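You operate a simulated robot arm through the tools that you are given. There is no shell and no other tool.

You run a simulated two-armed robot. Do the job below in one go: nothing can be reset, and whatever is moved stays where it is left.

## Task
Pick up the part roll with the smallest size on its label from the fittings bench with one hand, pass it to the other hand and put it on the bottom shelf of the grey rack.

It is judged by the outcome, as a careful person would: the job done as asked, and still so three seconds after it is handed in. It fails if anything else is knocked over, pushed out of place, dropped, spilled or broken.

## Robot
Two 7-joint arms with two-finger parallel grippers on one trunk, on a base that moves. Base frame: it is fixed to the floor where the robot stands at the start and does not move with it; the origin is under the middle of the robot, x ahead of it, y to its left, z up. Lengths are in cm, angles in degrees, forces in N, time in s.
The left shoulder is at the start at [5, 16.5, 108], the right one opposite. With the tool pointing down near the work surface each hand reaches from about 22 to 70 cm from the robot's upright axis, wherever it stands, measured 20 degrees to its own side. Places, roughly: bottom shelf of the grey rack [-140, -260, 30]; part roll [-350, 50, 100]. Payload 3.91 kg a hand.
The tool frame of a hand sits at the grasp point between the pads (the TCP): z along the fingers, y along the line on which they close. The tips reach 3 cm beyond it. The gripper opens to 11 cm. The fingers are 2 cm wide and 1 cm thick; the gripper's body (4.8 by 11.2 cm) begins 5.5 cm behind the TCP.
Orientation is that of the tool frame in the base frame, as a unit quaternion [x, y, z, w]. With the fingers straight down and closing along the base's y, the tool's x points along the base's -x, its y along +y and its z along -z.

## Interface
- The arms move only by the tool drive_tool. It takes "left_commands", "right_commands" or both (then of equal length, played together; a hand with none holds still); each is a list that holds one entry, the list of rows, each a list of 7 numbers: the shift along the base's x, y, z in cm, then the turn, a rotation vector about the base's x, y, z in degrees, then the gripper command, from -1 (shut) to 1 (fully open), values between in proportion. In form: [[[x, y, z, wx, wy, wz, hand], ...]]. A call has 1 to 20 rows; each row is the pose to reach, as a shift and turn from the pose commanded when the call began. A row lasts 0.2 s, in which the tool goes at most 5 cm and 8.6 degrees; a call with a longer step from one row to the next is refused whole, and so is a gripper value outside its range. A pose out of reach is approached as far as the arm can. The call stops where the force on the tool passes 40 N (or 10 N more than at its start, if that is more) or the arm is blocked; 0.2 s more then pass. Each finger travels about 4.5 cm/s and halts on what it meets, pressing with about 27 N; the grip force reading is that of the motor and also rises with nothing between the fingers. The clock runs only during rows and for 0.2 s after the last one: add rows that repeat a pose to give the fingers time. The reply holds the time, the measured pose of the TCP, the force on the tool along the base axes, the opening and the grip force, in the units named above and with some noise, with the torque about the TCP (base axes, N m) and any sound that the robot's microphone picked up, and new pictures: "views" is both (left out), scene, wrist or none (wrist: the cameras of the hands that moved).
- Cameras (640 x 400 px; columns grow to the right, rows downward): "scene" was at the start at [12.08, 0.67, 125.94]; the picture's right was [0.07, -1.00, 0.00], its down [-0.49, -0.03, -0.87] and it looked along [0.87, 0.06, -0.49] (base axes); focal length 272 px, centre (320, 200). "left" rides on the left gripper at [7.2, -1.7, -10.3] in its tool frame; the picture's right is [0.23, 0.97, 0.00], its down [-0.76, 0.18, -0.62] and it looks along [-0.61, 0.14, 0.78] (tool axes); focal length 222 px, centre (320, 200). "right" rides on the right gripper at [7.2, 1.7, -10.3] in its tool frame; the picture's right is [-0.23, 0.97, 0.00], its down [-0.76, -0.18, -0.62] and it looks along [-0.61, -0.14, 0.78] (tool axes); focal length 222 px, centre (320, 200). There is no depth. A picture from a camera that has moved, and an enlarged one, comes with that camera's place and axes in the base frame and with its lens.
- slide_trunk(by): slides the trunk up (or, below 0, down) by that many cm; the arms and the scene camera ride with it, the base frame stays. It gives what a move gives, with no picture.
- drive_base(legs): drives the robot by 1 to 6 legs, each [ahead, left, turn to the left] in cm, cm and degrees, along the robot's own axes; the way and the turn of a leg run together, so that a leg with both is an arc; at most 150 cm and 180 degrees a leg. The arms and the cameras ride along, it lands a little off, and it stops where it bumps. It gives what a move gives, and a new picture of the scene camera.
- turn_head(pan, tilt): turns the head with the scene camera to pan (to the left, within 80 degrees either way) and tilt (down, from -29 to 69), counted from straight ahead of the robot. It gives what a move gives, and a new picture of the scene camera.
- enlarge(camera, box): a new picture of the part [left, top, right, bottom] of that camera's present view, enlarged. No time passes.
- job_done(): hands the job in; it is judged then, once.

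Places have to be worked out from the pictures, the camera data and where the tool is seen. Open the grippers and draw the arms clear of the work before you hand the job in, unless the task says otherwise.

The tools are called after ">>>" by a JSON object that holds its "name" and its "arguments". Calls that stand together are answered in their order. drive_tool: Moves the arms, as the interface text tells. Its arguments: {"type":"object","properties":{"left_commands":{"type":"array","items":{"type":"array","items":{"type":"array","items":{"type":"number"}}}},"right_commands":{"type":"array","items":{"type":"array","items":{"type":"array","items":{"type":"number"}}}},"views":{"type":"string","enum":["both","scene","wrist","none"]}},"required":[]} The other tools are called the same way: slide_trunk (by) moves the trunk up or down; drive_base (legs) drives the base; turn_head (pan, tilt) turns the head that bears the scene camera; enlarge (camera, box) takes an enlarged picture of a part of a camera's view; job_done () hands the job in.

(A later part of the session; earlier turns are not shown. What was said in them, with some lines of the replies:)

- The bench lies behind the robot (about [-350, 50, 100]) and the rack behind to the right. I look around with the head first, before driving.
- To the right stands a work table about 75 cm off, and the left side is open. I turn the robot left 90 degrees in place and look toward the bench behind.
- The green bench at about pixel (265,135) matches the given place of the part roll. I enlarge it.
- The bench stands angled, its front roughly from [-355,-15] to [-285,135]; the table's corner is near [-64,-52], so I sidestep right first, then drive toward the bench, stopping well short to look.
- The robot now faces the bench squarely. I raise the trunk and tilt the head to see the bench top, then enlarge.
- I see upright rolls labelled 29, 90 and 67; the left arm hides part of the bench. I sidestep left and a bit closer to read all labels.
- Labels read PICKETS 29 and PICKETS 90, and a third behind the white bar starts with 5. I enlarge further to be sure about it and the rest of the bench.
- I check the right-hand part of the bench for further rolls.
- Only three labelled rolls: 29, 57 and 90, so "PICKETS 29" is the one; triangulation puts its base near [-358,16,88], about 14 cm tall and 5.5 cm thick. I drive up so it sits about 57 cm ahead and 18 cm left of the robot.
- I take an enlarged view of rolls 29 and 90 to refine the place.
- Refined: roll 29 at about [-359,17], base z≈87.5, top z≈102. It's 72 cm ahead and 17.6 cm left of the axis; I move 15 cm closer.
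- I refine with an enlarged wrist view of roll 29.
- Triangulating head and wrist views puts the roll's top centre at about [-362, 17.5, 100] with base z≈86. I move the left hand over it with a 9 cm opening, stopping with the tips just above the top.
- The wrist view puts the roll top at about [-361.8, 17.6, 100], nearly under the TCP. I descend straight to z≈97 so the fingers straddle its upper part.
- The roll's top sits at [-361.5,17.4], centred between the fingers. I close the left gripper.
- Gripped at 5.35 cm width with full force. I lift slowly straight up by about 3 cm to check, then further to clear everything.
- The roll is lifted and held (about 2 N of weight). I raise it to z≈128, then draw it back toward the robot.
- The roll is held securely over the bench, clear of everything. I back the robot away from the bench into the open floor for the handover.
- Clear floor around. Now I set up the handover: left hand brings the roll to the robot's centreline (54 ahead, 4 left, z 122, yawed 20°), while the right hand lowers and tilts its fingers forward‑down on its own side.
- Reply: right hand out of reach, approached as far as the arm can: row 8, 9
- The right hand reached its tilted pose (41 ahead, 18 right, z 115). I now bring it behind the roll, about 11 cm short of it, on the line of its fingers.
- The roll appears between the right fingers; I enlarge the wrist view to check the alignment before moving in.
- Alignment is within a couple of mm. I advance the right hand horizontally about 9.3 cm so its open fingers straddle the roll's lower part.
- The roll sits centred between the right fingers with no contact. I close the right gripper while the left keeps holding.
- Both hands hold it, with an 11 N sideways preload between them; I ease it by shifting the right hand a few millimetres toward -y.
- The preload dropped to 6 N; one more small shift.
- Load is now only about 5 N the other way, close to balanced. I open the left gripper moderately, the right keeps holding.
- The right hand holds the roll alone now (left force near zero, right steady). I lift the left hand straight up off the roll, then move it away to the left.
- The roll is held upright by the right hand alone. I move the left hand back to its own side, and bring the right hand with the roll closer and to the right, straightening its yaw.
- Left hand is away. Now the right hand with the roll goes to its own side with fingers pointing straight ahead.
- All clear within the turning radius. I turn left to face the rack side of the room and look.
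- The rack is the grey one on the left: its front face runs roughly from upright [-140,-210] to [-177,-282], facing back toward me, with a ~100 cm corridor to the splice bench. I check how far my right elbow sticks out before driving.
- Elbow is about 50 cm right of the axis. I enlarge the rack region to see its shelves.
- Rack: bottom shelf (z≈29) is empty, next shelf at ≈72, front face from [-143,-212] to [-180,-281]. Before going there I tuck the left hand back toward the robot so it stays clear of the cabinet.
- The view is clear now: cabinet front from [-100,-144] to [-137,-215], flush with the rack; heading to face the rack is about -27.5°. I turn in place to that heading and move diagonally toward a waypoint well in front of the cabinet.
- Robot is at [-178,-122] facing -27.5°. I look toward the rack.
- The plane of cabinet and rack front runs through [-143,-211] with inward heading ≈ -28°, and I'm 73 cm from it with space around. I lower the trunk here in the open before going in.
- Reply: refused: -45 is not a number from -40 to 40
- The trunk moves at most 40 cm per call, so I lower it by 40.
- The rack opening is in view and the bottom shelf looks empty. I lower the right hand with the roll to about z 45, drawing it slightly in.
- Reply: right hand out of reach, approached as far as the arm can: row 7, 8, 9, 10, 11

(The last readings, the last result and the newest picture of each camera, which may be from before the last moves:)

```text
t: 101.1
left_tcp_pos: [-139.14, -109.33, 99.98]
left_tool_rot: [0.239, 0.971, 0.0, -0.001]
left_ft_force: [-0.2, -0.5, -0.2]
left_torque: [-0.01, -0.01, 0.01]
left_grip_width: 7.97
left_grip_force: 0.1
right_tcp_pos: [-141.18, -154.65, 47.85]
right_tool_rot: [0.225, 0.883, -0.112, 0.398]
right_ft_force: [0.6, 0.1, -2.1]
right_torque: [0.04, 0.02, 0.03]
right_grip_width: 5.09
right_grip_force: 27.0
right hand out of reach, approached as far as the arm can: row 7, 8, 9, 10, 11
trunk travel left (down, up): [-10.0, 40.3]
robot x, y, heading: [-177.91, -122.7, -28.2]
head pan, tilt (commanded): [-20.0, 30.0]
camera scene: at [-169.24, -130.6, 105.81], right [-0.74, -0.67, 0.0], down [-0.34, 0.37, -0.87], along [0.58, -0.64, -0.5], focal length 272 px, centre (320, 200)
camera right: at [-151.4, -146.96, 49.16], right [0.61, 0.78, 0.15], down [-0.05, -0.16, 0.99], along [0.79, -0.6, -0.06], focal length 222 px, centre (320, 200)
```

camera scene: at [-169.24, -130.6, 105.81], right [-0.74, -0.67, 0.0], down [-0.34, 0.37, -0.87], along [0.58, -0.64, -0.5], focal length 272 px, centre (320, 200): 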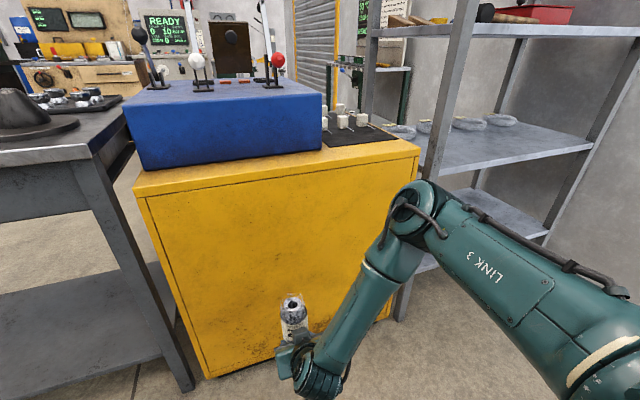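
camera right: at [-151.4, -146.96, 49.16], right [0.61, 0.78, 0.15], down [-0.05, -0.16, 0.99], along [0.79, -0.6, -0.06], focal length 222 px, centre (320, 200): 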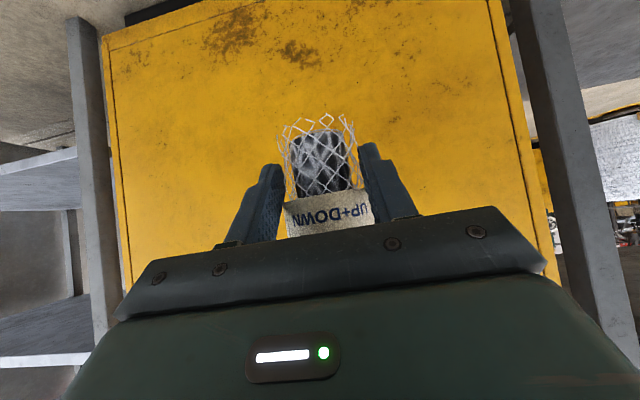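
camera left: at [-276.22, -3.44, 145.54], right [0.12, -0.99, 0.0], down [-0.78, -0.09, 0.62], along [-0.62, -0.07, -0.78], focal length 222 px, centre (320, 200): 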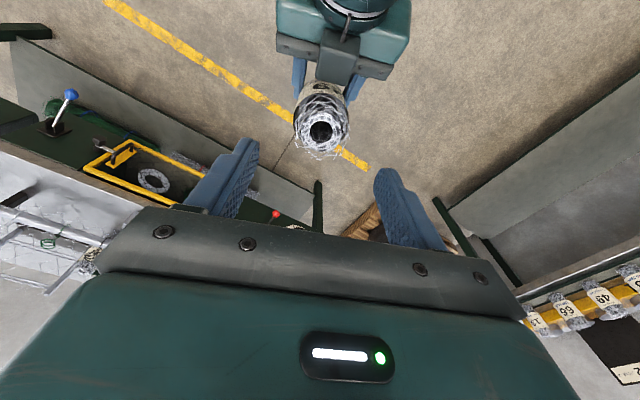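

The arm reached its limit at z≈48 in this close-in pose. I use the remaining trunk travel (10 cm down) to ease the arm's posture.

>>> {"name": "slide_trunk", "arguments": {"by": -10}}

>>> {"name": "drive_tool", "arguments": {"right_commands": [[[0, 0, 0, 0, 0, 0, -1], [0, 0, 0, 0, 0, 0, -1]]], "views": "both"}}

```text
t: 102.4
left_tcp_pos: [-139.11, -109.37, 90.24]
left_tool_rot: [0.239, 0.971, 0.0, 0.002]
left_ft_force: [0.4, -0.3, 0.3]
left_torque: [0.02, -0.01, -0.03]
left_grip_width: 7.97
left_grip_force: 0.1
right_tcp_pos: [-141.2, -154.59, 37.93]
right_tool_rot: [0.226, 0.883, -0.112, 0.397]
right_ft_force: [-0.1, 0.2, -1.1]
right_torque: [0.01, 0.05, 0.01]
right_grip_width: 5.1
right_grip_force: 26.7
trunk travel left (down, up): [0.0, 50.3]
robot x, y, heading: [-177.51, -122.82, -27.7]
head pan, tilt (commanded): [-20.0, 30.0]
```

```text
t: 103.0
left_tcp_pos: [-139.16, -109.42, 90.17]
left_tool_rot: [0.239, 0.971, 0.001, 0.001]
left_ft_force: [0.5, -0.6, 1.2]
left_torque: [0.01, 0.04, -0.01]
left_grip_width: 7.98
left_grip_force: 0.1
right_tcp_pos: [-141.2, -154.59, 37.92]
right_tool_rot: [0.224, 0.883, -0.112, 0.397]
right_ft_force: [-0.2, 0.9, -0.3]
right_torque: [0.04, 0.02, -0.03]
right_grip_width: 5.09
right_grip_force: 27.0
trunk travel left (down, up): [0.0, 50.3]
robot x, y, heading: [-178.32, -122.67, -27.8]
head pan, tilt (commanded): [-20.0, 30.0]
camera scene: at [-169.24, -130.6, 95.81], right [-0.74, -0.67, 0.0], down [-0.34, 0.37, -0.87], along [0.58, -0.64, -0.5], focal length 272 px, centre (320, 200)
camera right: at [-151.41, -146.98, 39.18], right [0.61, 0.78, 0.15], down [-0.05, -0.16, 0.99], along [0.79, -0.6, -0.06], focal length 222 px, centre (320, 200)
```

scene: 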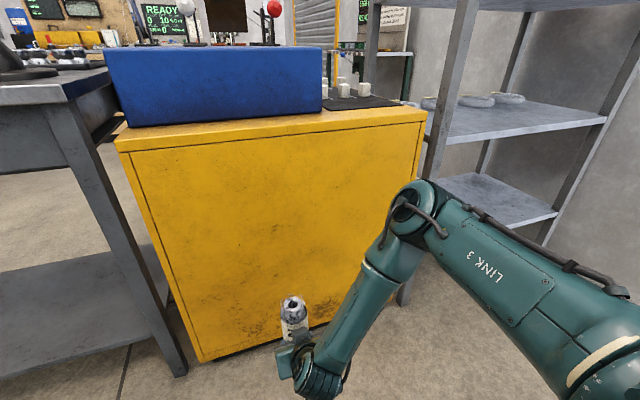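
right: 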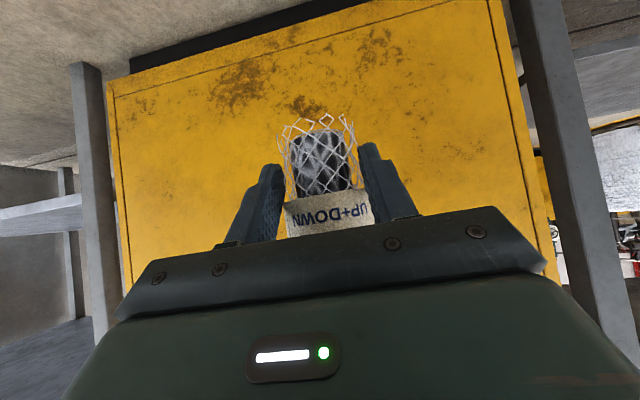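

The trunk is at its lowest; the hand is at z≈38. I raise and move the hand slightly forward to get back into clean reach and check the pose.

>>> {"name": "drive_tool", "arguments": {"right_commands": [[[0.9, -0.5, 2, 0, 0, 0, -1], [1.8, -0.9, 4, 0, 0, 0, -1], [2.6, -1.4, 5, 0, 0, 0, -1], [2.6, -1.4, 5, 0, 0, 0, -1]]], "views": "none"}}

```text
t: 104.0
left_tcp_pos: [-139.18, -109.32, 90.18]
left_tool_rot: [0.24, 0.971, -0.001, 0.0]
left_ft_force: [0.6, 0.0, -0.3]
left_torque: [0.01, -0.01, -0.01]
left_grip_width: 7.98
left_grip_force: 0.1
right_tcp_pos: [-138.44, -155.92, 42.89]
right_tool_rot: [0.225, 0.883, -0.113, 0.397]
right_ft_force: [-0.1, -0.5, -1.8]
right_torque: [0.01, 0.06, 0.04]
right_grip_width: 5.12
right_grip_force: 26.6
trunk travel left (down, up): [0.0, 50.3]
robot x, y, heading: [-177.87, -122.96, -27.7]
head pan, tilt (commanded): [-20.0, 30.0]
```

The pose is as commanded now: roll 52 cm ahead, z≈43. I shift the hand 5 cm to the right with a tiny tilt correction, then slide the base right along the cabinet toward the rack, staying ~60 cm out.

>>> {"name": "drive_tool", "arguments": {"right_commands": [[[-0.8, -1.5, 0, -0.2, -0.4, 0, -1], [-1.6, -3, 0, -0.4, -0.8, 0, -1], [-2.3, -4.4, 0, -0.6, -1.2, 0, -1], [-2.3, -4.4, 0, -0.6, -1.2, 0, -1]]], "views": "none"}}

>>> {"name": "drive_base", "arguments": {"legs": [[12, -49, -12.5]]}}

```text
t: 105.0
left_tcp_pos: [-139.17, -109.32, 90.14]
left_tool_rot: [0.24, 0.971, 0.0, 0.0]
left_ft_force: [0.1, 0.0, -0.5]
left_torque: [-0.04, 0.0, -0.01]
left_grip_width: 7.96
left_grip_force: 0.2
right_tcp_pos: [-140.27, -160.03, 43.34]
right_tool_rot: [0.227, 0.879, -0.117, 0.404]
right_ft_force: [0.2, -0.2, -0.8]
right_torque: [0.02, 0.02, 0.0]
right_grip_width: 5.1
right_grip_force: 26.9
right hand out of reach, approached as far as the arm can: row 3, 4
trunk travel left (down, up): [0.0, 50.3]
robot x, y, heading: [-177.73, -122.46, -27.9]
head pan, tilt (commanded): [-20.0, 30.0]
```

```text
t: 109.9
left_tcp_pos: [-154.72, -165.36, 90.2]
left_tool_rot: [0.343, 0.939, 0.0, 0.0]
left_ft_force: [-0.8, -0.4, 0.1]
left_torque: [-0.01, 0.01, 0.01]
left_grip_width: 7.97
left_grip_force: 0.1
right_tcp_pos: [-166.72, -214.76, 43.15]
right_tool_rot: [0.32, 0.849, -0.16, 0.389]
right_ft_force: [0.7, 0.8, -0.3]
right_torque: [0.01, 0.05, -0.02]
right_grip_width: 5.09
right_grip_force: 27.0
trunk travel left (down, up): [0.0, 50.3]
robot x, y, heading: [-195.55, -170.29, -40.4]
head pan, tilt (commanded): [-20.0, 30.0]
camera scene: at [-188.8, -179.76, 95.81], right [-0.87, -0.5, 0.0], down [-0.25, 0.43, -0.87], along [0.43, -0.75, -0.5], focal length 272 px, centre (320, 200)
```

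scene: 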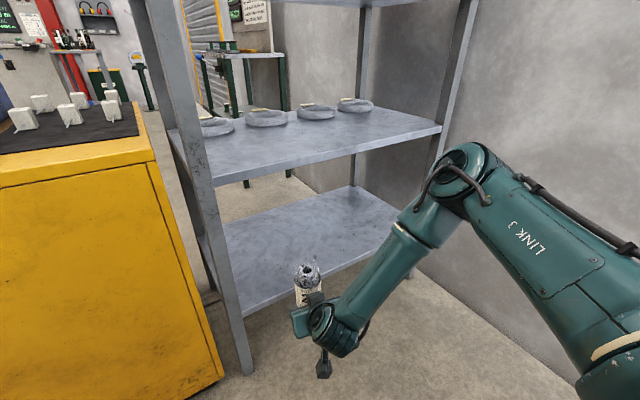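

I'm at [-195.5,-170] heading -40°, with the empty bottom shelf straight ahead. I enlarge to measure the shelf edge and height.

>>> {"name": "enlarge", "arguments": {"camera": "scene", "box": [180, 170, 440, 390]}}

>>> {"name": "enlarge", "arguments": {"camera": "right", "box": [0, 0, 640, 400]}}

```text
1.82 times, centred on (310, 280) of scene
camera zoom: at [-188.8, -179.76, 95.81], right [-0.87, -0.5, 0.0], down [-0.25, 0.43, -0.87], along [0.43, -0.75, -0.5], focal length 495 px, centre (338, 54)
```

zoom: 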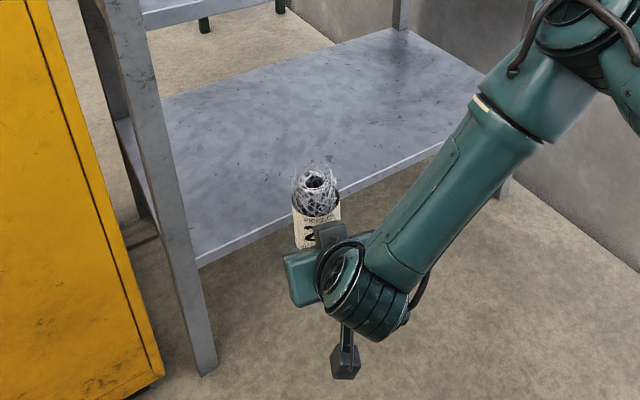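

```text
1.00 times, centred on (320, 200) of right (not enlarged: the box is as wide or as high as the picture)
camera zoom: at [-175.14, -205.05, 44.39], right [0.76, 0.63, 0.15], down [-0.09, -0.13, 0.99], along [0.64, -0.77, -0.04], focal length 222 px, centre (320, 200)
```

zoom: 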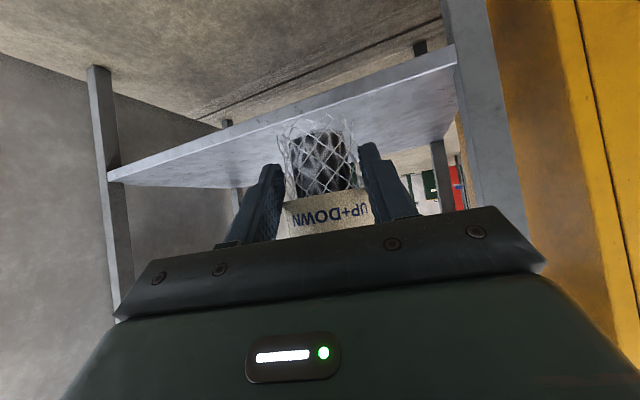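

The bottom shelf (z≈30, front edge from [-145,-213] heading away along (-0.49,-0.87)) is empty; the roll is 17 cm outside its front and 13 cm in from the near upright. I drive 13 cm straight ahead, staying outside the front plane.

>>> {"name": "drive_base", "arguments": {"legs": [[13, 0, 0]]}}

>>> {"name": "turn_head", "arguments": {"pan": -15, "tilt": 45}}

```text
t: 111.2
left_tcp_pos: [-144.92, -173.74, 90.12]
left_tool_rot: [0.344, 0.939, -0.001, 0.001]
left_ft_force: [0.0, -0.5, 0.4]
left_torque: [-0.04, 0.03, -0.01]
left_grip_width: 7.97
left_grip_force: 0.0
right_tcp_pos: [-156.99, -222.93, 43.26]
right_tool_rot: [0.32, 0.849, -0.16, 0.389]
right_ft_force: [-0.1, 0.0, -0.9]
right_torque: [0.02, 0.04, -0.03]
right_grip_width: 5.09
right_grip_force: 27.1
trunk travel left (down, up): [0.0, 50.3]
robot x, y, heading: [-186.0, -178.12, -40.4]
head pan, tilt (commanded): [-20.0, 30.0]
camera scene: at [-178.96, -188.09, 95.81], right [-0.87, -0.5, 0.0], down [-0.25, 0.43, -0.87], along [0.43, -0.75, -0.5], focal length 272 px, centre (320, 200)
```

scene: 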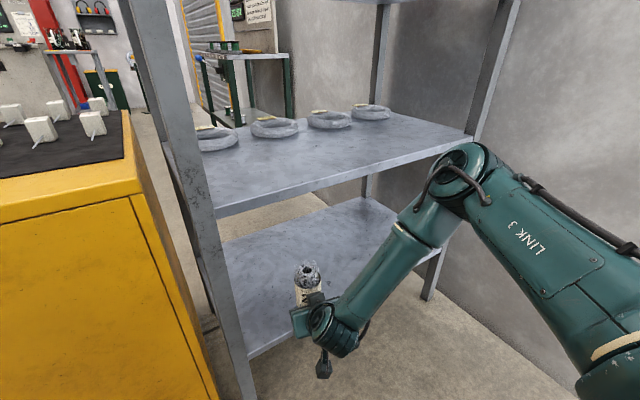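

```text
t: 111.9
left_tcp_pos: [-144.96, -173.83, 90.11]
left_tool_rot: [0.344, 0.939, -0.001, 0.0]
left_ft_force: [0.4, -0.2, -0.1]
left_torque: [0.0, 0.01, -0.03]
left_grip_width: 7.98
left_grip_force: 0.0
right_tcp_pos: [-157.02, -223.09, 43.26]
right_tool_rot: [0.32, 0.849, -0.159, 0.389]
right_ft_force: [-0.3, 0.8, -1.2]
right_torque: [0.0, 0.02, 0.01]
right_grip_width: 5.09
right_grip_force: 26.3
trunk travel left (down, up): [0.0, 50.3]
robot x, y, heading: [-185.91, -178.35, -40.3]
head pan, tilt (commanded): [-15.0, 45.0]
camera scene: at [-178.8, -186.93, 93.56], right [-0.82, -0.57, 0.0], down [-0.4, 0.58, -0.71], along [0.4, -0.58, -0.71], focal length 272 px, centre (320, 200)
```

scene: 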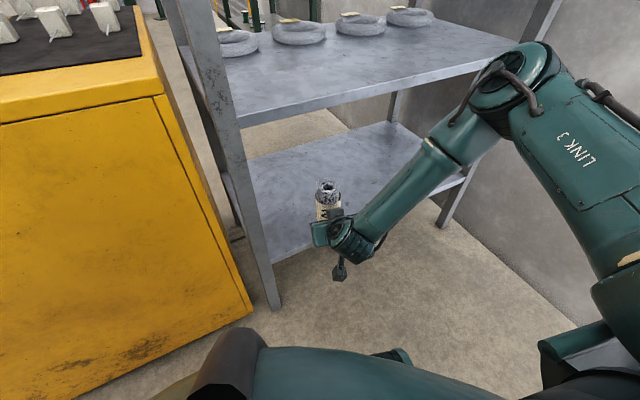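

The roll is 4 cm outside the shelf front at z 39–53, elbow ~20 cm clear of the rack. I move the hand forward 7 cm first and check.

>>> {"name": "drive_tool", "arguments": {"right_commands": [[[1.6, -1.2, 0, 0, 0, 0, -1], [3.2, -2.4, 0, 0, 0, 0, -1], [4.8, -3.5, 0, 0, 0, 0, -1], [5.7, -4.1, 0, 0, 0, 0, -1], [5.7, -4.1, 0, 0, 0, 0, -1]]], "views": "both"}}

```text
t: 113.1
left_tcp_pos: [-144.94, -173.79, 90.11]
left_tool_rot: [0.344, 0.939, -0.001, 0.0]
left_ft_force: [0.3, 1.1, -0.6]
left_torque: [-0.01, 0.04, 0.0]
left_grip_width: 7.99
left_grip_force: 0.1
right_tcp_pos: [-151.22, -227.21, 43.22]
right_tool_rot: [0.32, 0.849, -0.16, 0.389]
right_ft_force: [-0.1, 0.2, -1.2]
right_torque: [0.04, 0.02, -0.03]
right_grip_width: 5.12
right_grip_force: 27.4
trunk travel left (down, up): [0.0, 50.3]
robot x, y, heading: [-185.74, -178.46, -40.4]
head pan, tilt (commanded): [-15.0, 45.0]
camera scene: at [-178.8, -186.93, 93.55], right [-0.82, -0.57, 0.0], down [-0.4, 0.58, -0.71], along [0.4, -0.58, -0.71], focal length 272 px, centre (320, 200)
camera right: at [-159.51, -217.44, 44.35], right [0.76, 0.63, 0.15], down [-0.09, -0.13, 0.99], along [0.64, -0.77, -0.04], focal length 222 px, centre (320, 200)
```

scene: 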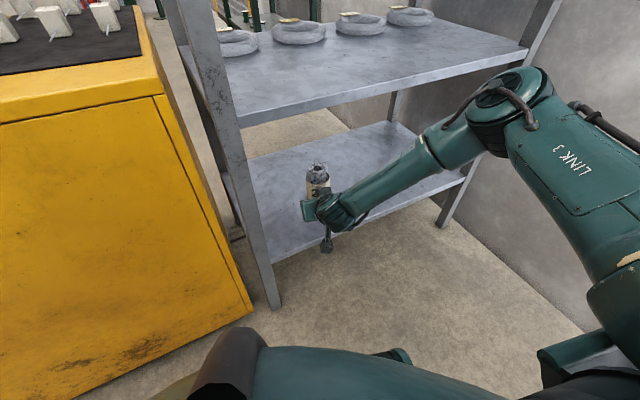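
right: 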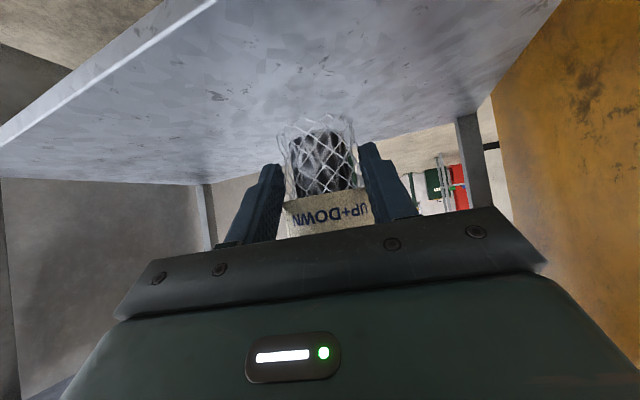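

Still clear all round; the roll is now 3 cm inside the front edge. I go 6.7 cm further in.

>>> {"name": "drive_tool", "arguments": {"right_commands": [[[1.6, -1.2, 0, 0, 0, 0, -1], [3.2, -2.3, 0, 0, 0, 0, -1], [4.5, -3.3, 0, 0, 0, 0, -1], [5.4, -3.9, 0, 0, 0, 0, -1], [5.4, -3.9, 0, 0, 0, 0, -1]]], "views": "both"}}

>>> {"name": "enlarge", "arguments": {"camera": "scene", "box": [230, 90, 490, 290]}}

```text
t: 114.3
left_tcp_pos: [-144.95, -173.84, 90.11]
left_tool_rot: [0.343, 0.939, 0.0, 0.0]
left_ft_force: [-0.2, 1.0, 0.1]
left_torque: [0.01, 0.0, 0.03]
left_grip_width: 8.0
left_grip_force: 0.0
right_tcp_pos: [-145.77, -231.12, 43.13]
right_tool_rot: [0.32, 0.849, -0.159, 0.389]
right_ft_force: [-0.5, 0.4, -1.3]
right_torque: [-0.02, 0.01, 0.0]
right_grip_width: 5.11
right_grip_force: 26.5
trunk travel left (down, up): [0.0, 50.3]
robot x, y, heading: [-185.88, -178.73, -40.6]
head pan, tilt (commanded): [-15.0, 45.0]
camera scene: at [-178.8, -186.93, 93.55], right [-0.82, -0.57, 0.0], down [-0.4, 0.58, -0.71], along [0.4, -0.58, -0.71], focal length 272 px, centre (320, 200)
camera right: at [-154.14, -221.41, 44.3], right [0.76, 0.63, 0.15], down [-0.09, -0.13, 0.99], along [0.64, -0.77, -0.04], focal length 222 px, centre (320, 200)
```

scene: 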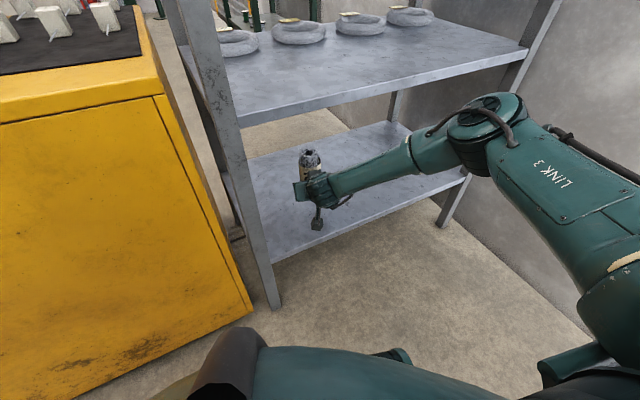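
right: 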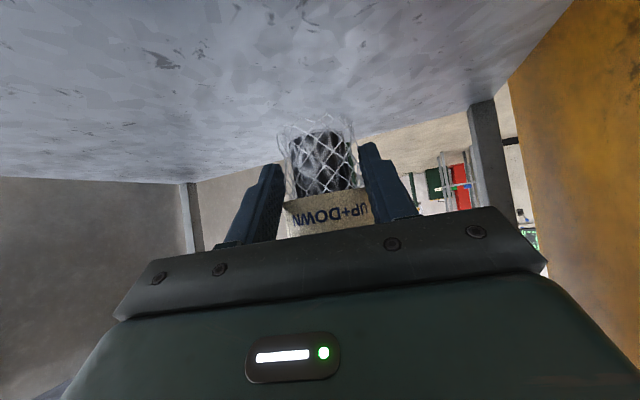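

```text
2.00 times, centred on (360, 190) of scene
camera zoom: at [-178.8, -186.93, 93.55], right [-0.82, -0.57, 0.0], down [-0.4, 0.58, -0.71], along [0.4, -0.58, -0.71], focal length 544 px, centre (240, 220)
```

zoom: 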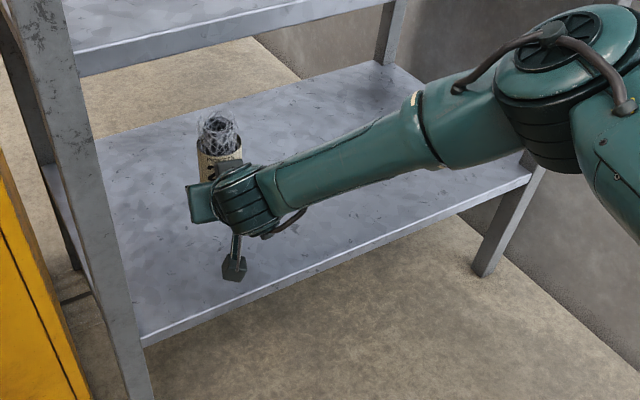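

The roll is over the shelf, about 9.5 cm in from the front and 17 cm from the near upright, with everything clear. I lower 6 cm with a ~1° levelling turn.

>>> {"name": "drive_tool", "arguments": {"right_commands": [[[0, 0, -1.5, 0.3, -0.3, 0, -1], [0, 0, -3, 0.6, -0.5, 0, -1], [0, 0, -4.5, 0.9, -0.8, 0, -1], [0, 0, -6, 0.9, -0.8, 0, -1], [0, 0, -6, 0.9, -0.8, 0, -1]]], "views": "both"}}

>>> {"name": "enlarge", "arguments": {"camera": "scene", "box": [250, 110, 410, 260]}}

>>> {"name": "enlarge", "arguments": {"camera": "right", "box": [200, 60, 480, 240]}}

```text
t: 115.5
left_tcp_pos: [-145.01, -173.83, 90.28]
left_tool_rot: [0.344, 0.939, 0.0, 0.0]
left_ft_force: [0.1, -0.4, -0.8]
left_torque: [0.0, 0.01, 0.02]
left_grip_width: 7.98
left_grip_force: 0.1
right_tcp_pos: [-145.72, -231.0, 37.13]
right_tool_rot: [0.324, 0.848, -0.15, 0.393]
right_ft_force: [-0.1, -0.5, -0.8]
right_torque: [0.05, 0.04, 0.03]
right_grip_width: 5.13
right_grip_force: 27.4
trunk travel left (down, up): [0.0, 50.3]
robot x, y, heading: [-186.25, -178.81, -40.0]
head pan, tilt (commanded): [-15.0, 45.0]
camera scene: at [-178.8, -186.93, 93.55], right [-0.82, -0.57, 0.0], down [-0.4, 0.58, -0.71], along [0.4, -0.58, -0.71], focal length 272 px, centre (320, 200)
camera right: at [-154.1, -221.36, 38.34], right [0.76, 0.63, 0.17], down [-0.11, -0.14, 0.98], along [0.64, -0.76, -0.04], focal length 222 px, centre (320, 200)
```

scene: 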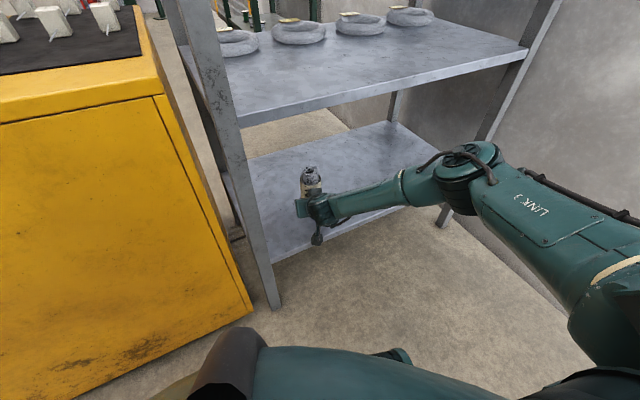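
right: 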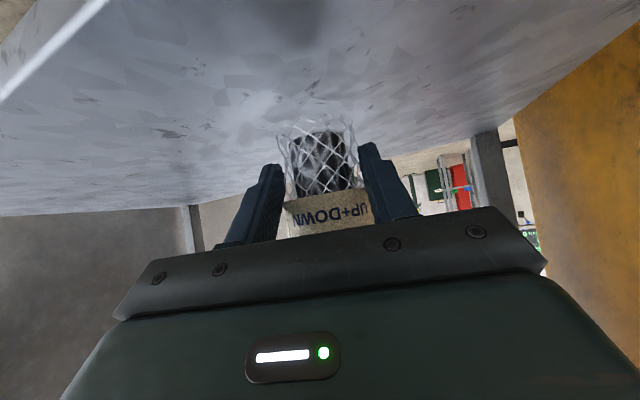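

```text
2.67 times, centred on (330, 185) of scene
camera zoom: at [-178.8, -186.93, 93.55], right [-0.82, -0.57, 0.0], down [-0.4, 0.58, -0.71], along [0.4, -0.58, -0.71], focal length 726 px, centre (293, 240)
```

zoom: 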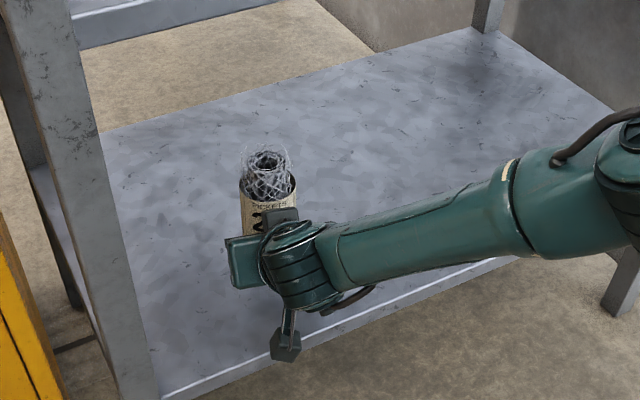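

```text
2.22 times, centred on (340, 150) of right
camera zoom: at [-154.1, -221.36, 38.34], right [0.76, 0.63, 0.17], down [-0.11, -0.14, 0.98], along [0.64, -0.76, -0.04], focal length 494 px, centre (276, 311)
```

zoom: 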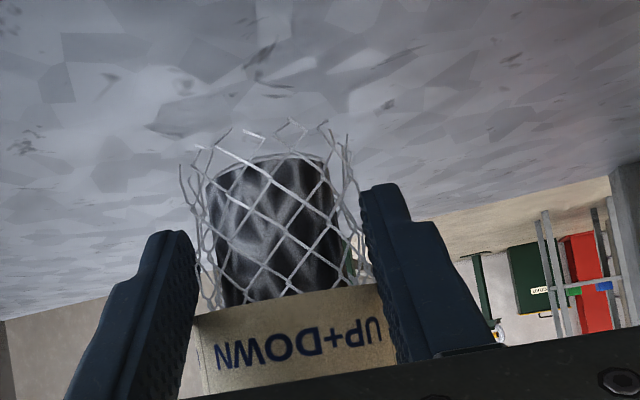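

Now at TCP z≈37 (roll bottom ≈33). I lower in small steps watching the force.

>>> {"name": "drive_tool", "arguments": {"right_commands": [[[0, 0, -0.5, 0, 0, 0, -1], [0, 0, -1, 0, 0, 0, -1], [0, 0, -1.5, 0, 0, 0, -1], [0, 0, -2, 0, 0, 0, -1]]], "views": "none"}}

```text
t: 116.5
left_tcp_pos: [-144.9, -173.79, 90.01]
left_tool_rot: [0.344, 0.939, 0.0, 0.0]
left_ft_force: [0.1, 0.0, 0.0]
left_torque: [-0.02, 0.0, -0.02]
left_grip_width: 7.96
left_grip_force: 0.1
right_tcp_pos: [-145.85, -231.05, 35.45]
right_tool_rot: [0.324, 0.847, -0.151, 0.393]
right_ft_force: [-0.4, -0.1, -2.0]
right_torque: [0.05, 0.04, 0.04]
right_grip_width: 5.11
right_grip_force: 26.6
trunk travel left (down, up): [0.0, 50.3]
robot x, y, heading: [-185.84, -178.43, -40.1]
head pan, tilt (commanded): [-15.0, 45.0]
```

No contact yet. I continue in 3 mm steps.

>>> {"name": "drive_tool", "arguments": {"right_commands": [[[0, 0, -0.3, 0, 0, 0, -1], [0, 0, -0.6, 0, 0, 0, -1], [0, 0, -0.9, 0, 0, 0, -1]]], "views": "none"}}

```text
t: 117.3
left_tcp_pos: [-144.91, -173.9, 90.3]
left_tool_rot: [0.344, 0.939, -0.001, 0.0]
left_ft_force: [-0.5, 0.2, 0.5]
left_torque: [0.0, 0.01, 0.04]
left_grip_width: 8.01
left_grip_force: 0.1
right_tcp_pos: [-145.75, -230.95, 34.4]
right_tool_rot: [0.323, 0.848, -0.15, 0.393]
right_ft_force: [-0.1, -0.5, -1.3]
right_torque: [0.03, 0.01, 0.01]
right_grip_width: 5.11
right_grip_force: 27.3
trunk travel left (down, up): [0.0, 50.3]
robot x, y, heading: [-186.02, -178.33, -40.4]
head pan, tilt (commanded): [-15.0, 45.0]
```

Still only the roll's weight on the hand; TCP z≈34.4. I keep going in 2–3 mm steps.

>>> {"name": "drive_tool", "arguments": {"right_commands": [[[0, 0, -0.25, 0, 0, 0, -1], [0, 0, -0.5, 0, 0, 0, -1]]], "views": "wrist"}}

>>> {"name": "enlarge", "arguments": {"camera": "right", "box": [230, 70, 430, 200]}}

```text
t: 117.9
left_tcp_pos: [-145.02, -173.66, 90.31]
left_tool_rot: [0.344, 0.939, 0.0, 0.002]
left_ft_force: [-0.1, 0.1, 0.1]
left_torque: [0.02, 0.05, -0.02]
left_grip_width: 7.99
left_grip_force: 0.0
right_tcp_pos: [-145.81, -231.17, 34.05]
right_tool_rot: [0.324, 0.847, -0.151, 0.395]
right_ft_force: [-2.5, 2.1, 10.1]
right_torque: [-0.1, -0.28, 0.05]
right_grip_width: 5.1
right_grip_force: 27.5
trunk travel left (down, up): [0.0, 50.3]
robot x, y, heading: [-185.97, -178.27, -40.1]
head pan, tilt (commanded): [-15.0, 45.0]
camera right: at [-154.11, -221.41, 35.23], right [0.76, 0.63, 0.17], down [-0.11, -0.14, 0.98], along [0.64, -0.77, -0.04], focal length 222 px, centre (320, 200)
```

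right: 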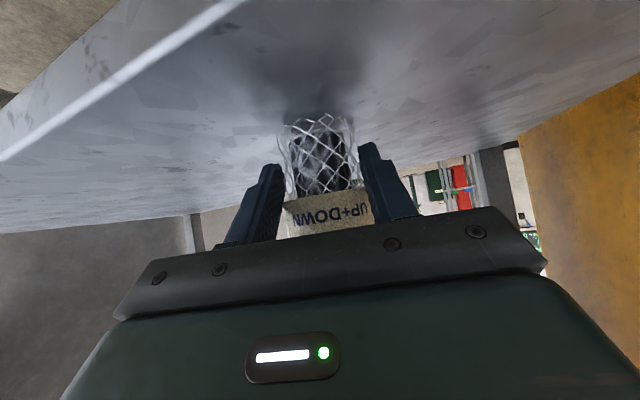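

```text
3.08 times, centred on (330, 135) of right
camera zoom: at [-154.11, -221.41, 35.23], right [0.76, 0.63, 0.17], down [-0.11, -0.14, 0.98], along [0.64, -0.77, -0.04], focal length 684 px, centre (289, 400)
```

zoom: 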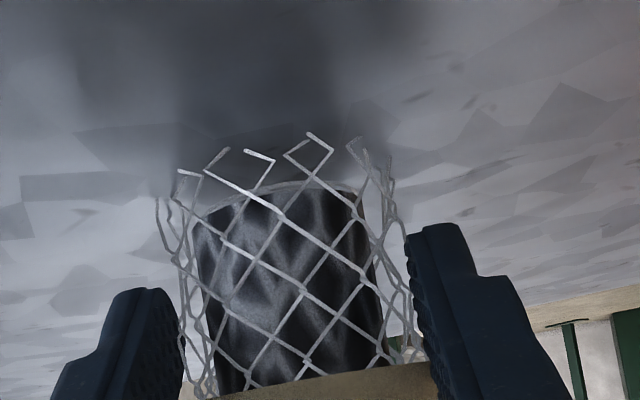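

Contact: the shelf pushes back with about 10 N, so the roll stands on the shelf. I ease the pressure a bit and then open the gripper gradually.

>>> {"name": "drive_tool", "arguments": {"right_commands": [[[0, 0, 0.12, 0, 0, 0, -1], [0, 0, 0.12, 0, 0, 0, -1]]], "views": "none"}}

```text
t: 118.5
left_tcp_pos: [-145.04, -173.69, 90.17]
left_tool_rot: [0.343, 0.939, 0.0, 0.001]
left_ft_force: [0.0, -0.3, 0.0]
left_torque: [0.0, 0.0, 0.0]
left_grip_width: 7.98
left_grip_force: 0.1
right_tcp_pos: [-145.82, -231.08, 34.22]
right_tool_rot: [0.324, 0.847, -0.151, 0.394]
right_ft_force: [2.7, -2.5, 5.7]
right_torque: [-0.27, -0.39, 0.01]
right_grip_width: 5.1
right_grip_force: 26.7
trunk travel left (down, up): [0.0, 50.3]
robot x, y, heading: [-185.87, -178.38, -40.0]
head pan, tilt (commanded): [-15.0, 45.0]
```

Light contact remains (about 6–7 N). I open the right gripper gradually to release.

>>> {"name": "drive_tool", "arguments": {"right_commands": [[[0, 0, 0, 0, 0, 0, -0.04], [0, 0, 0, 0, 0, 0, 0.02], [0, 0, 0, 0, 0, 0, 0.1], [0, 0, 0, 0, 0, 0, 0.25], [0, 0, 0, 0, 0, 0, 0.45], [0, 0, 0, 0, 0, 0, 0.6], [0, 0, 0, 0, 0, 0, 0.6]]], "views": "both"}}

>>> {"name": "enlarge", "arguments": {"camera": "scene", "box": [250, 110, 410, 260]}}

```text
t: 120.1
left_tcp_pos: [-144.96, -173.77, 90.15]
left_tool_rot: [0.344, 0.939, 0.0, 0.001]
left_ft_force: [0.1, 0.0, 0.8]
left_torque: [0.0, -0.03, -0.05]
left_grip_width: 7.99
left_grip_force: 0.1
right_tcp_pos: [-145.83, -231.02, 34.17]
right_tool_rot: [0.324, 0.848, -0.15, 0.393]
right_ft_force: [-0.4, -0.1, 0.9]
right_torque: [0.01, 0.02, -0.02]
right_grip_width: 8.82
right_grip_force: 0.1
trunk travel left (down, up): [0.0, 50.3]
robot x, y, heading: [-185.35, -178.19, -40.3]
head pan, tilt (commanded): [-15.0, 45.0]
camera scene: at [-178.81, -186.92, 93.55], right [-0.82, -0.57, 0.0], down [-0.4, 0.58, -0.71], along [0.4, -0.58, -0.71], focal length 272 px, centre (320, 200)
camera right: at [-154.17, -221.36, 35.16], right [0.76, 0.63, 0.17], down [-0.11, -0.14, 0.98], along [0.64, -0.77, -0.04], focal length 222 px, centre (320, 200)
```

scene: 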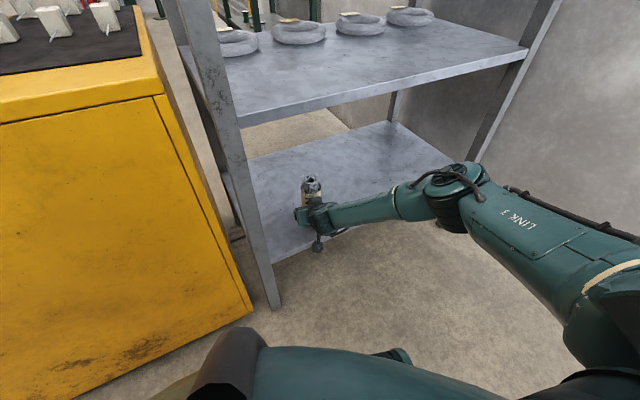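
right: 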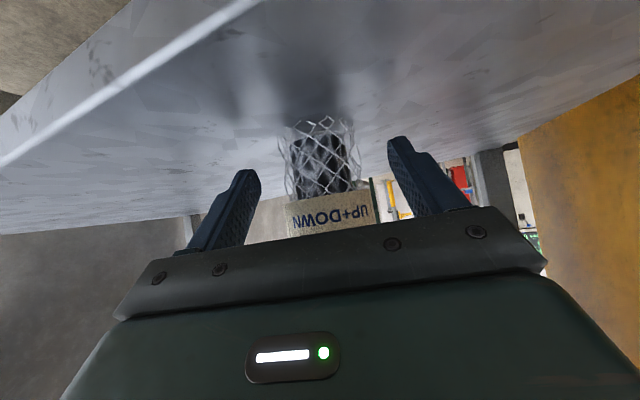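

```text
2.67 times, centred on (330, 185) of scene
camera zoom: at [-178.81, -186.92, 93.55], right [-0.82, -0.57, 0.0], down [-0.4, 0.58, -0.71], along [0.4, -0.58, -0.71], focal length 726 px, centre (293, 240)
```

zoom: 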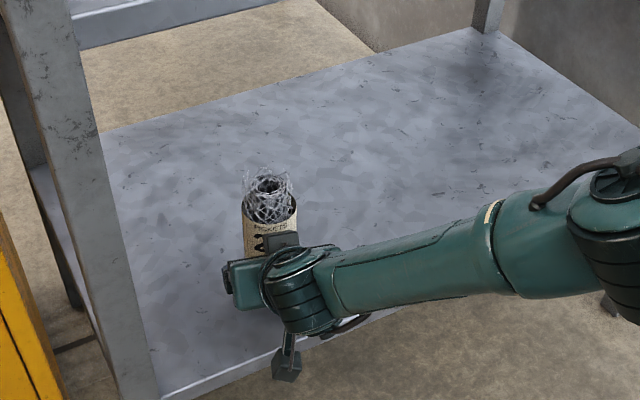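

The roll stands free on the shelf (gripper force zero). I withdraw the hand straight back along the finger direction with a slight rise.

>>> {"name": "drive_tool", "arguments": {"right_commands": [[[-0.75, 0.67, 0.1, 0, 0, 0, 0.6], [-1.5, 1.33, 0.2, 0, 0, 0, 0.6], [-2.6, 2.3, 0.4, 0, 0, 0, 0.6], [-3.7, 3.3, 0.7, 0, 0, 0, 0.6], [-4.8, 4.3, 1, 0, 0, 0, 0.6], [-6, 5.3, 1.5, 0, 0, 0, 0.6], [-7.1, 6.4, 2.5, 0, 0, 0, 0.6]]], "views": "both"}}

>>> {"name": "enlarge", "arguments": {"camera": "scene", "box": [250, 110, 410, 260]}}

```text
t: 121.7
left_tcp_pos: [-144.88, -173.79, 90.11]
left_tool_rot: [0.344, 0.939, -0.001, 0.001]
left_ft_force: [-0.3, -0.1, -0.1]
left_torque: [0.02, 0.01, -0.01]
left_grip_width: 7.97
left_grip_force: 0.1
right_tcp_pos: [-151.49, -225.73, 35.84]
right_tool_rot: [0.325, 0.849, -0.152, 0.387]
right_ft_force: [-0.2, 0.4, -0.1]
right_torque: [-0.03, 0.01, -0.02]
right_grip_width: 8.79
right_grip_force: 0.1
right hand out of reach, approached as far as the arm can: row 6, 7
trunk travel left (down, up): [0.0, 50.3]
robot x, y, heading: [-186.01, -178.64, -40.4]
head pan, tilt (commanded): [-15.0, 45.0]
camera scene: at [-178.81, -186.92, 93.55], right [-0.82, -0.57, 0.0], down [-0.4, 0.58, -0.71], along [0.4, -0.58, -0.71], focal length 272 px, centre (320, 200)
camera right: at [-159.75, -216.04, 37.05], right [0.76, 0.62, 0.17], down [-0.1, -0.14, 0.98], along [0.64, -0.77, -0.05], focal length 222 px, centre (320, 200)
```

scene: 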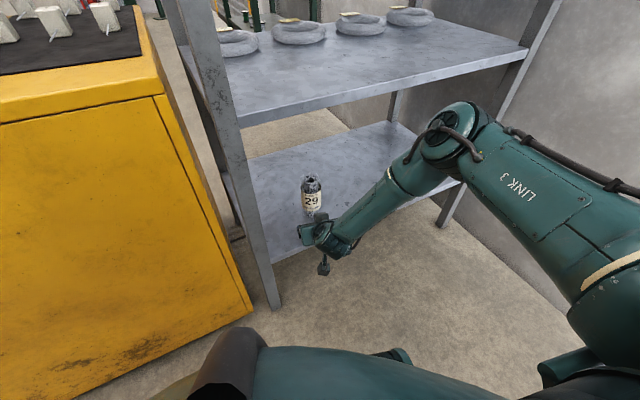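
right: 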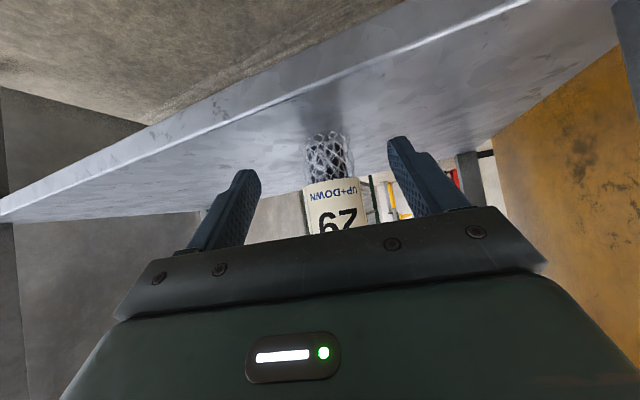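

```text
2.67 times, centred on (330, 185) of scene
camera zoom: at [-178.81, -186.92, 93.55], right [-0.82, -0.57, 0.0], down [-0.4, 0.58, -0.71], along [0.4, -0.58, -0.71], focal length 726 px, centre (293, 240)
```

zoom: 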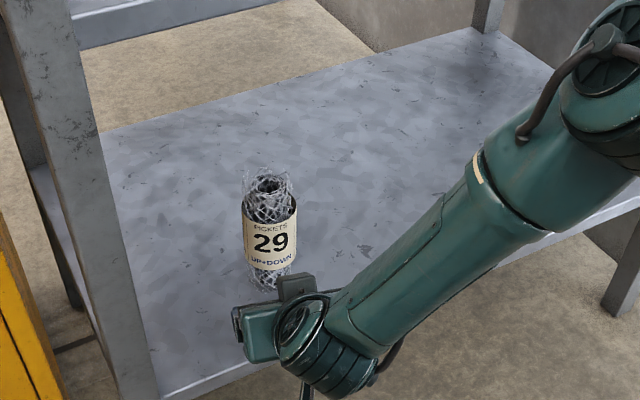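

The roll with label 29 stands upright on the bottom shelf. The arm is near its close-in limit, so I back the base out 12 cm along the way I came.

>>> {"name": "drive_base", "arguments": {"legs": [[-12, 0, 0]]}}

>>> {"name": "enlarge", "arguments": {"camera": "scene", "box": [230, 90, 470, 270]}}

```text
t: 123.0
left_tcp_pos: [-154.34, -165.92, 90.23]
left_tool_rot: [0.343, 0.939, 0.0, 0.001]
left_ft_force: [0.0, -0.2, -0.1]
left_torque: [0.0, 0.03, 0.0]
left_grip_width: 7.97
left_grip_force: 0.1
right_tcp_pos: [-160.57, -217.93, 35.81]
right_tool_rot: [0.324, 0.849, -0.151, 0.388]
right_ft_force: [0.2, 0.4, 0.3]
right_torque: [-0.01, 0.03, 0.01]
right_grip_width: 8.79
right_grip_force: 0.1
trunk travel left (down, up): [0.0, 50.3]
robot x, y, heading: [-195.21, -170.78, -40.4]
head pan, tilt (commanded): [-15.0, 45.0]
camera scene: at [-188.07, -179.07, 93.55], right [-0.82, -0.57, 0.0], down [-0.4, 0.58, -0.71], along [0.4, -0.58, -0.71], focal length 272 px, centre (320, 200)
```

scene: 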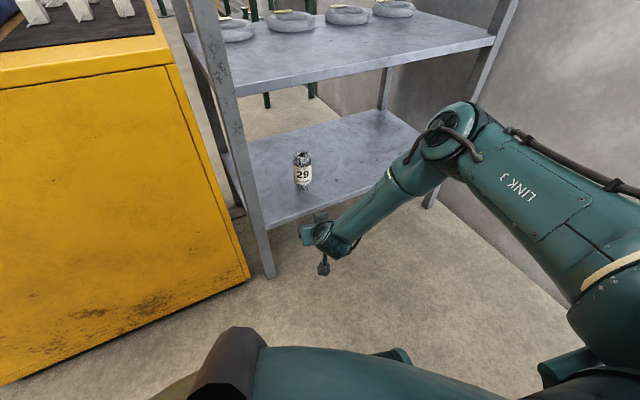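

```text
2.22 times, centred on (350, 180) of scene
camera zoom: at [-188.07, -179.07, 93.55], right [-0.82, -0.57, 0.0], down [-0.4, 0.58, -0.71], along [0.4, -0.58, -0.71], focal length 605 px, centre (253, 244)
```

zoom: 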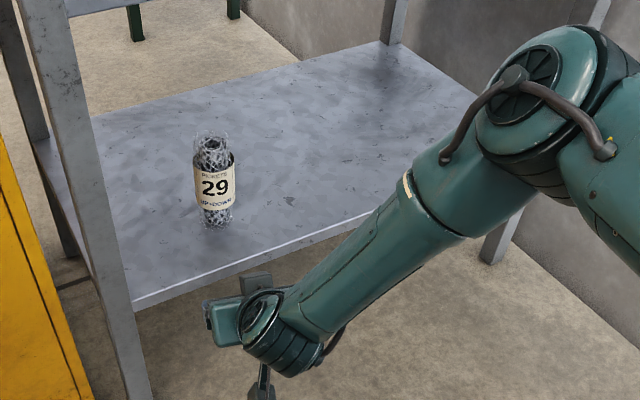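

The roll stands upright and undisturbed on the bottom shelf. I open both grippers fully, then slide the base away to the left so the arms are well clear of the rack.

>>> {"name": "drive_tool", "arguments": {"left_commands": [[[0, 0, 0, 0, 0, 0, 1], [0, 0, 0, 0, 0, 0, 1], [0, 0, 0, 0, 0, 0, 1]]], "right_commands": [[[0, 0, 0, 0, 0, 0, 1], [0, 0, 0, 0, 0, 0, 1], [0, 0, 0, 0, 0, 0, 1]]], "views": "none"}}

>>> {"name": "drive_base", "arguments": {"legs": [[0, 30, 0]]}}

>>> {"name": "turn_head", "arguments": {"pan": -35, "tilt": 35}}

```text
t: 123.8
left_tcp_pos: [-154.18, -165.82, 90.17]
left_tool_rot: [0.344, 0.939, 0.001, 0.0]
left_ft_force: [0.7, -0.3, 0.6]
left_torque: [-0.02, -0.03, -0.03]
left_grip_width: 11.02
left_grip_force: 0.1
right_tcp_pos: [-160.71, -217.91, 35.85]
right_tool_rot: [0.323, 0.85, -0.151, 0.388]
right_ft_force: [-0.3, -0.4, -0.4]
right_torque: [0.0, -0.01, 0.02]
right_grip_width: 10.97
right_grip_force: 0.1
trunk travel left (down, up): [0.0, 50.3]
robot x, y, heading: [-195.11, -170.61, -40.6]
head pan, tilt (commanded): [-15.0, 45.0]
```

```text
t: 127.0
left_tcp_pos: [-134.98, -142.87, 90.14]
left_tool_rot: [0.342, 0.94, 0.0, 0.0]
left_ft_force: [0.2, -0.8, -0.4]
left_torque: [0.03, 0.02, -0.02]
left_grip_width: 11.02
left_grip_force: 0.1
right_tcp_pos: [-141.22, -194.83, 35.68]
right_tool_rot: [0.322, 0.85, -0.15, 0.388]
right_ft_force: [0.4, -0.3, 0.4]
right_torque: [-0.04, -0.02, 0.01]
right_grip_width: 11.0
right_grip_force: 0.0
trunk travel left (down, up): [0.0, 50.3]
robot x, y, heading: [-175.9, -147.78, -40.2]
head pan, tilt (commanded): [-15.0, 45.0]
camera scene: at [-168.69, -156.06, 93.55], right [-0.82, -0.57, 0.0], down [-0.4, 0.58, -0.71], along [0.4, -0.58, -0.71], focal length 272 px, centre (320, 200)
```

scene: 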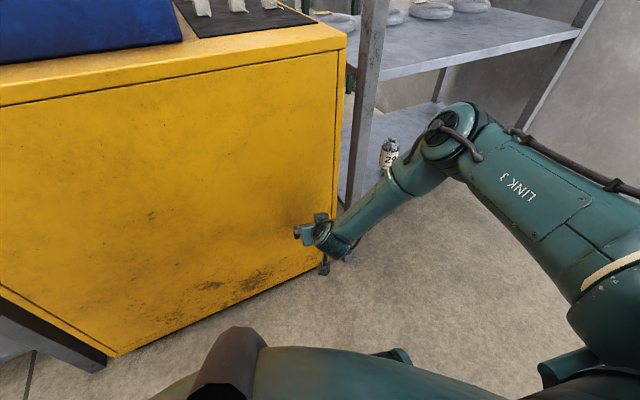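

```text
t: 127.8
left_tcp_pos: [-134.99, -142.76, 90.14]
left_tool_rot: [0.342, 0.94, 0.0, 0.002]
left_ft_force: [0.0, 0.7, 0.6]
left_torque: [0.0, -0.01, -0.01]
left_grip_width: 11.02
left_grip_force: 0.1
right_tcp_pos: [-141.26, -194.85, 35.8]
right_tool_rot: [0.323, 0.85, -0.152, 0.388]
right_ft_force: [0.5, 0.2, -0.4]
right_torque: [-0.02, 0.0, 0.02]
right_grip_width: 10.97
right_grip_force: 0.0
trunk travel left (down, up): [0.0, 50.3]
robot x, y, heading: [-175.65, -147.52, -40.0]
head pan, tilt (commanded): [-35.0, 35.0]
camera scene: at [-171.07, -157.9, 95.03], right [-0.97, -0.26, 0.0], down [-0.15, 0.55, -0.82], along [0.21, -0.79, -0.57], focal length 272 px, centre (320, 200)
```

scene: 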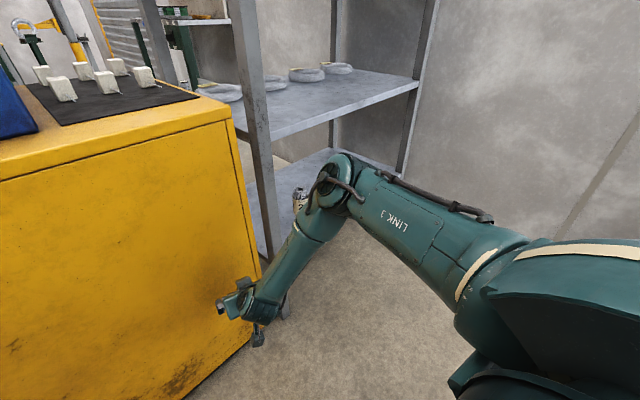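

The roll stands on the bottom shelf, both grippers are open and empty, no contact forces, and nothing else was disturbed. I hand the job in.

>>> {"name": "job_done", "arguments": {}}

```text
The job is handed in.
```

The roll labelled "PICKETS 29" is standing upright on the bottom shelf of the grey rack, and I've handed the job in. It sits about 9.5 cm in from the front edge and 16–17 cm from the near upright.

- **Which roll:** the fittings bench had three labelled rolls. Two clearly read 29 and 90. The third was partly hidden and read as 53 or 57, so 29 was the smallest whichever it was.
- **How it moved:** the left hand picked it up from above and passed it to the right hand in mid-air. The right hand then set it on the shelf and let go.
- **State at hand-in:** the roll was still standing in the last picture. Both grippers were open and empty, with no contact force on either arm. I saw no sign that anything else was knocked or moved, but I did not go back to look over the fittings bench.
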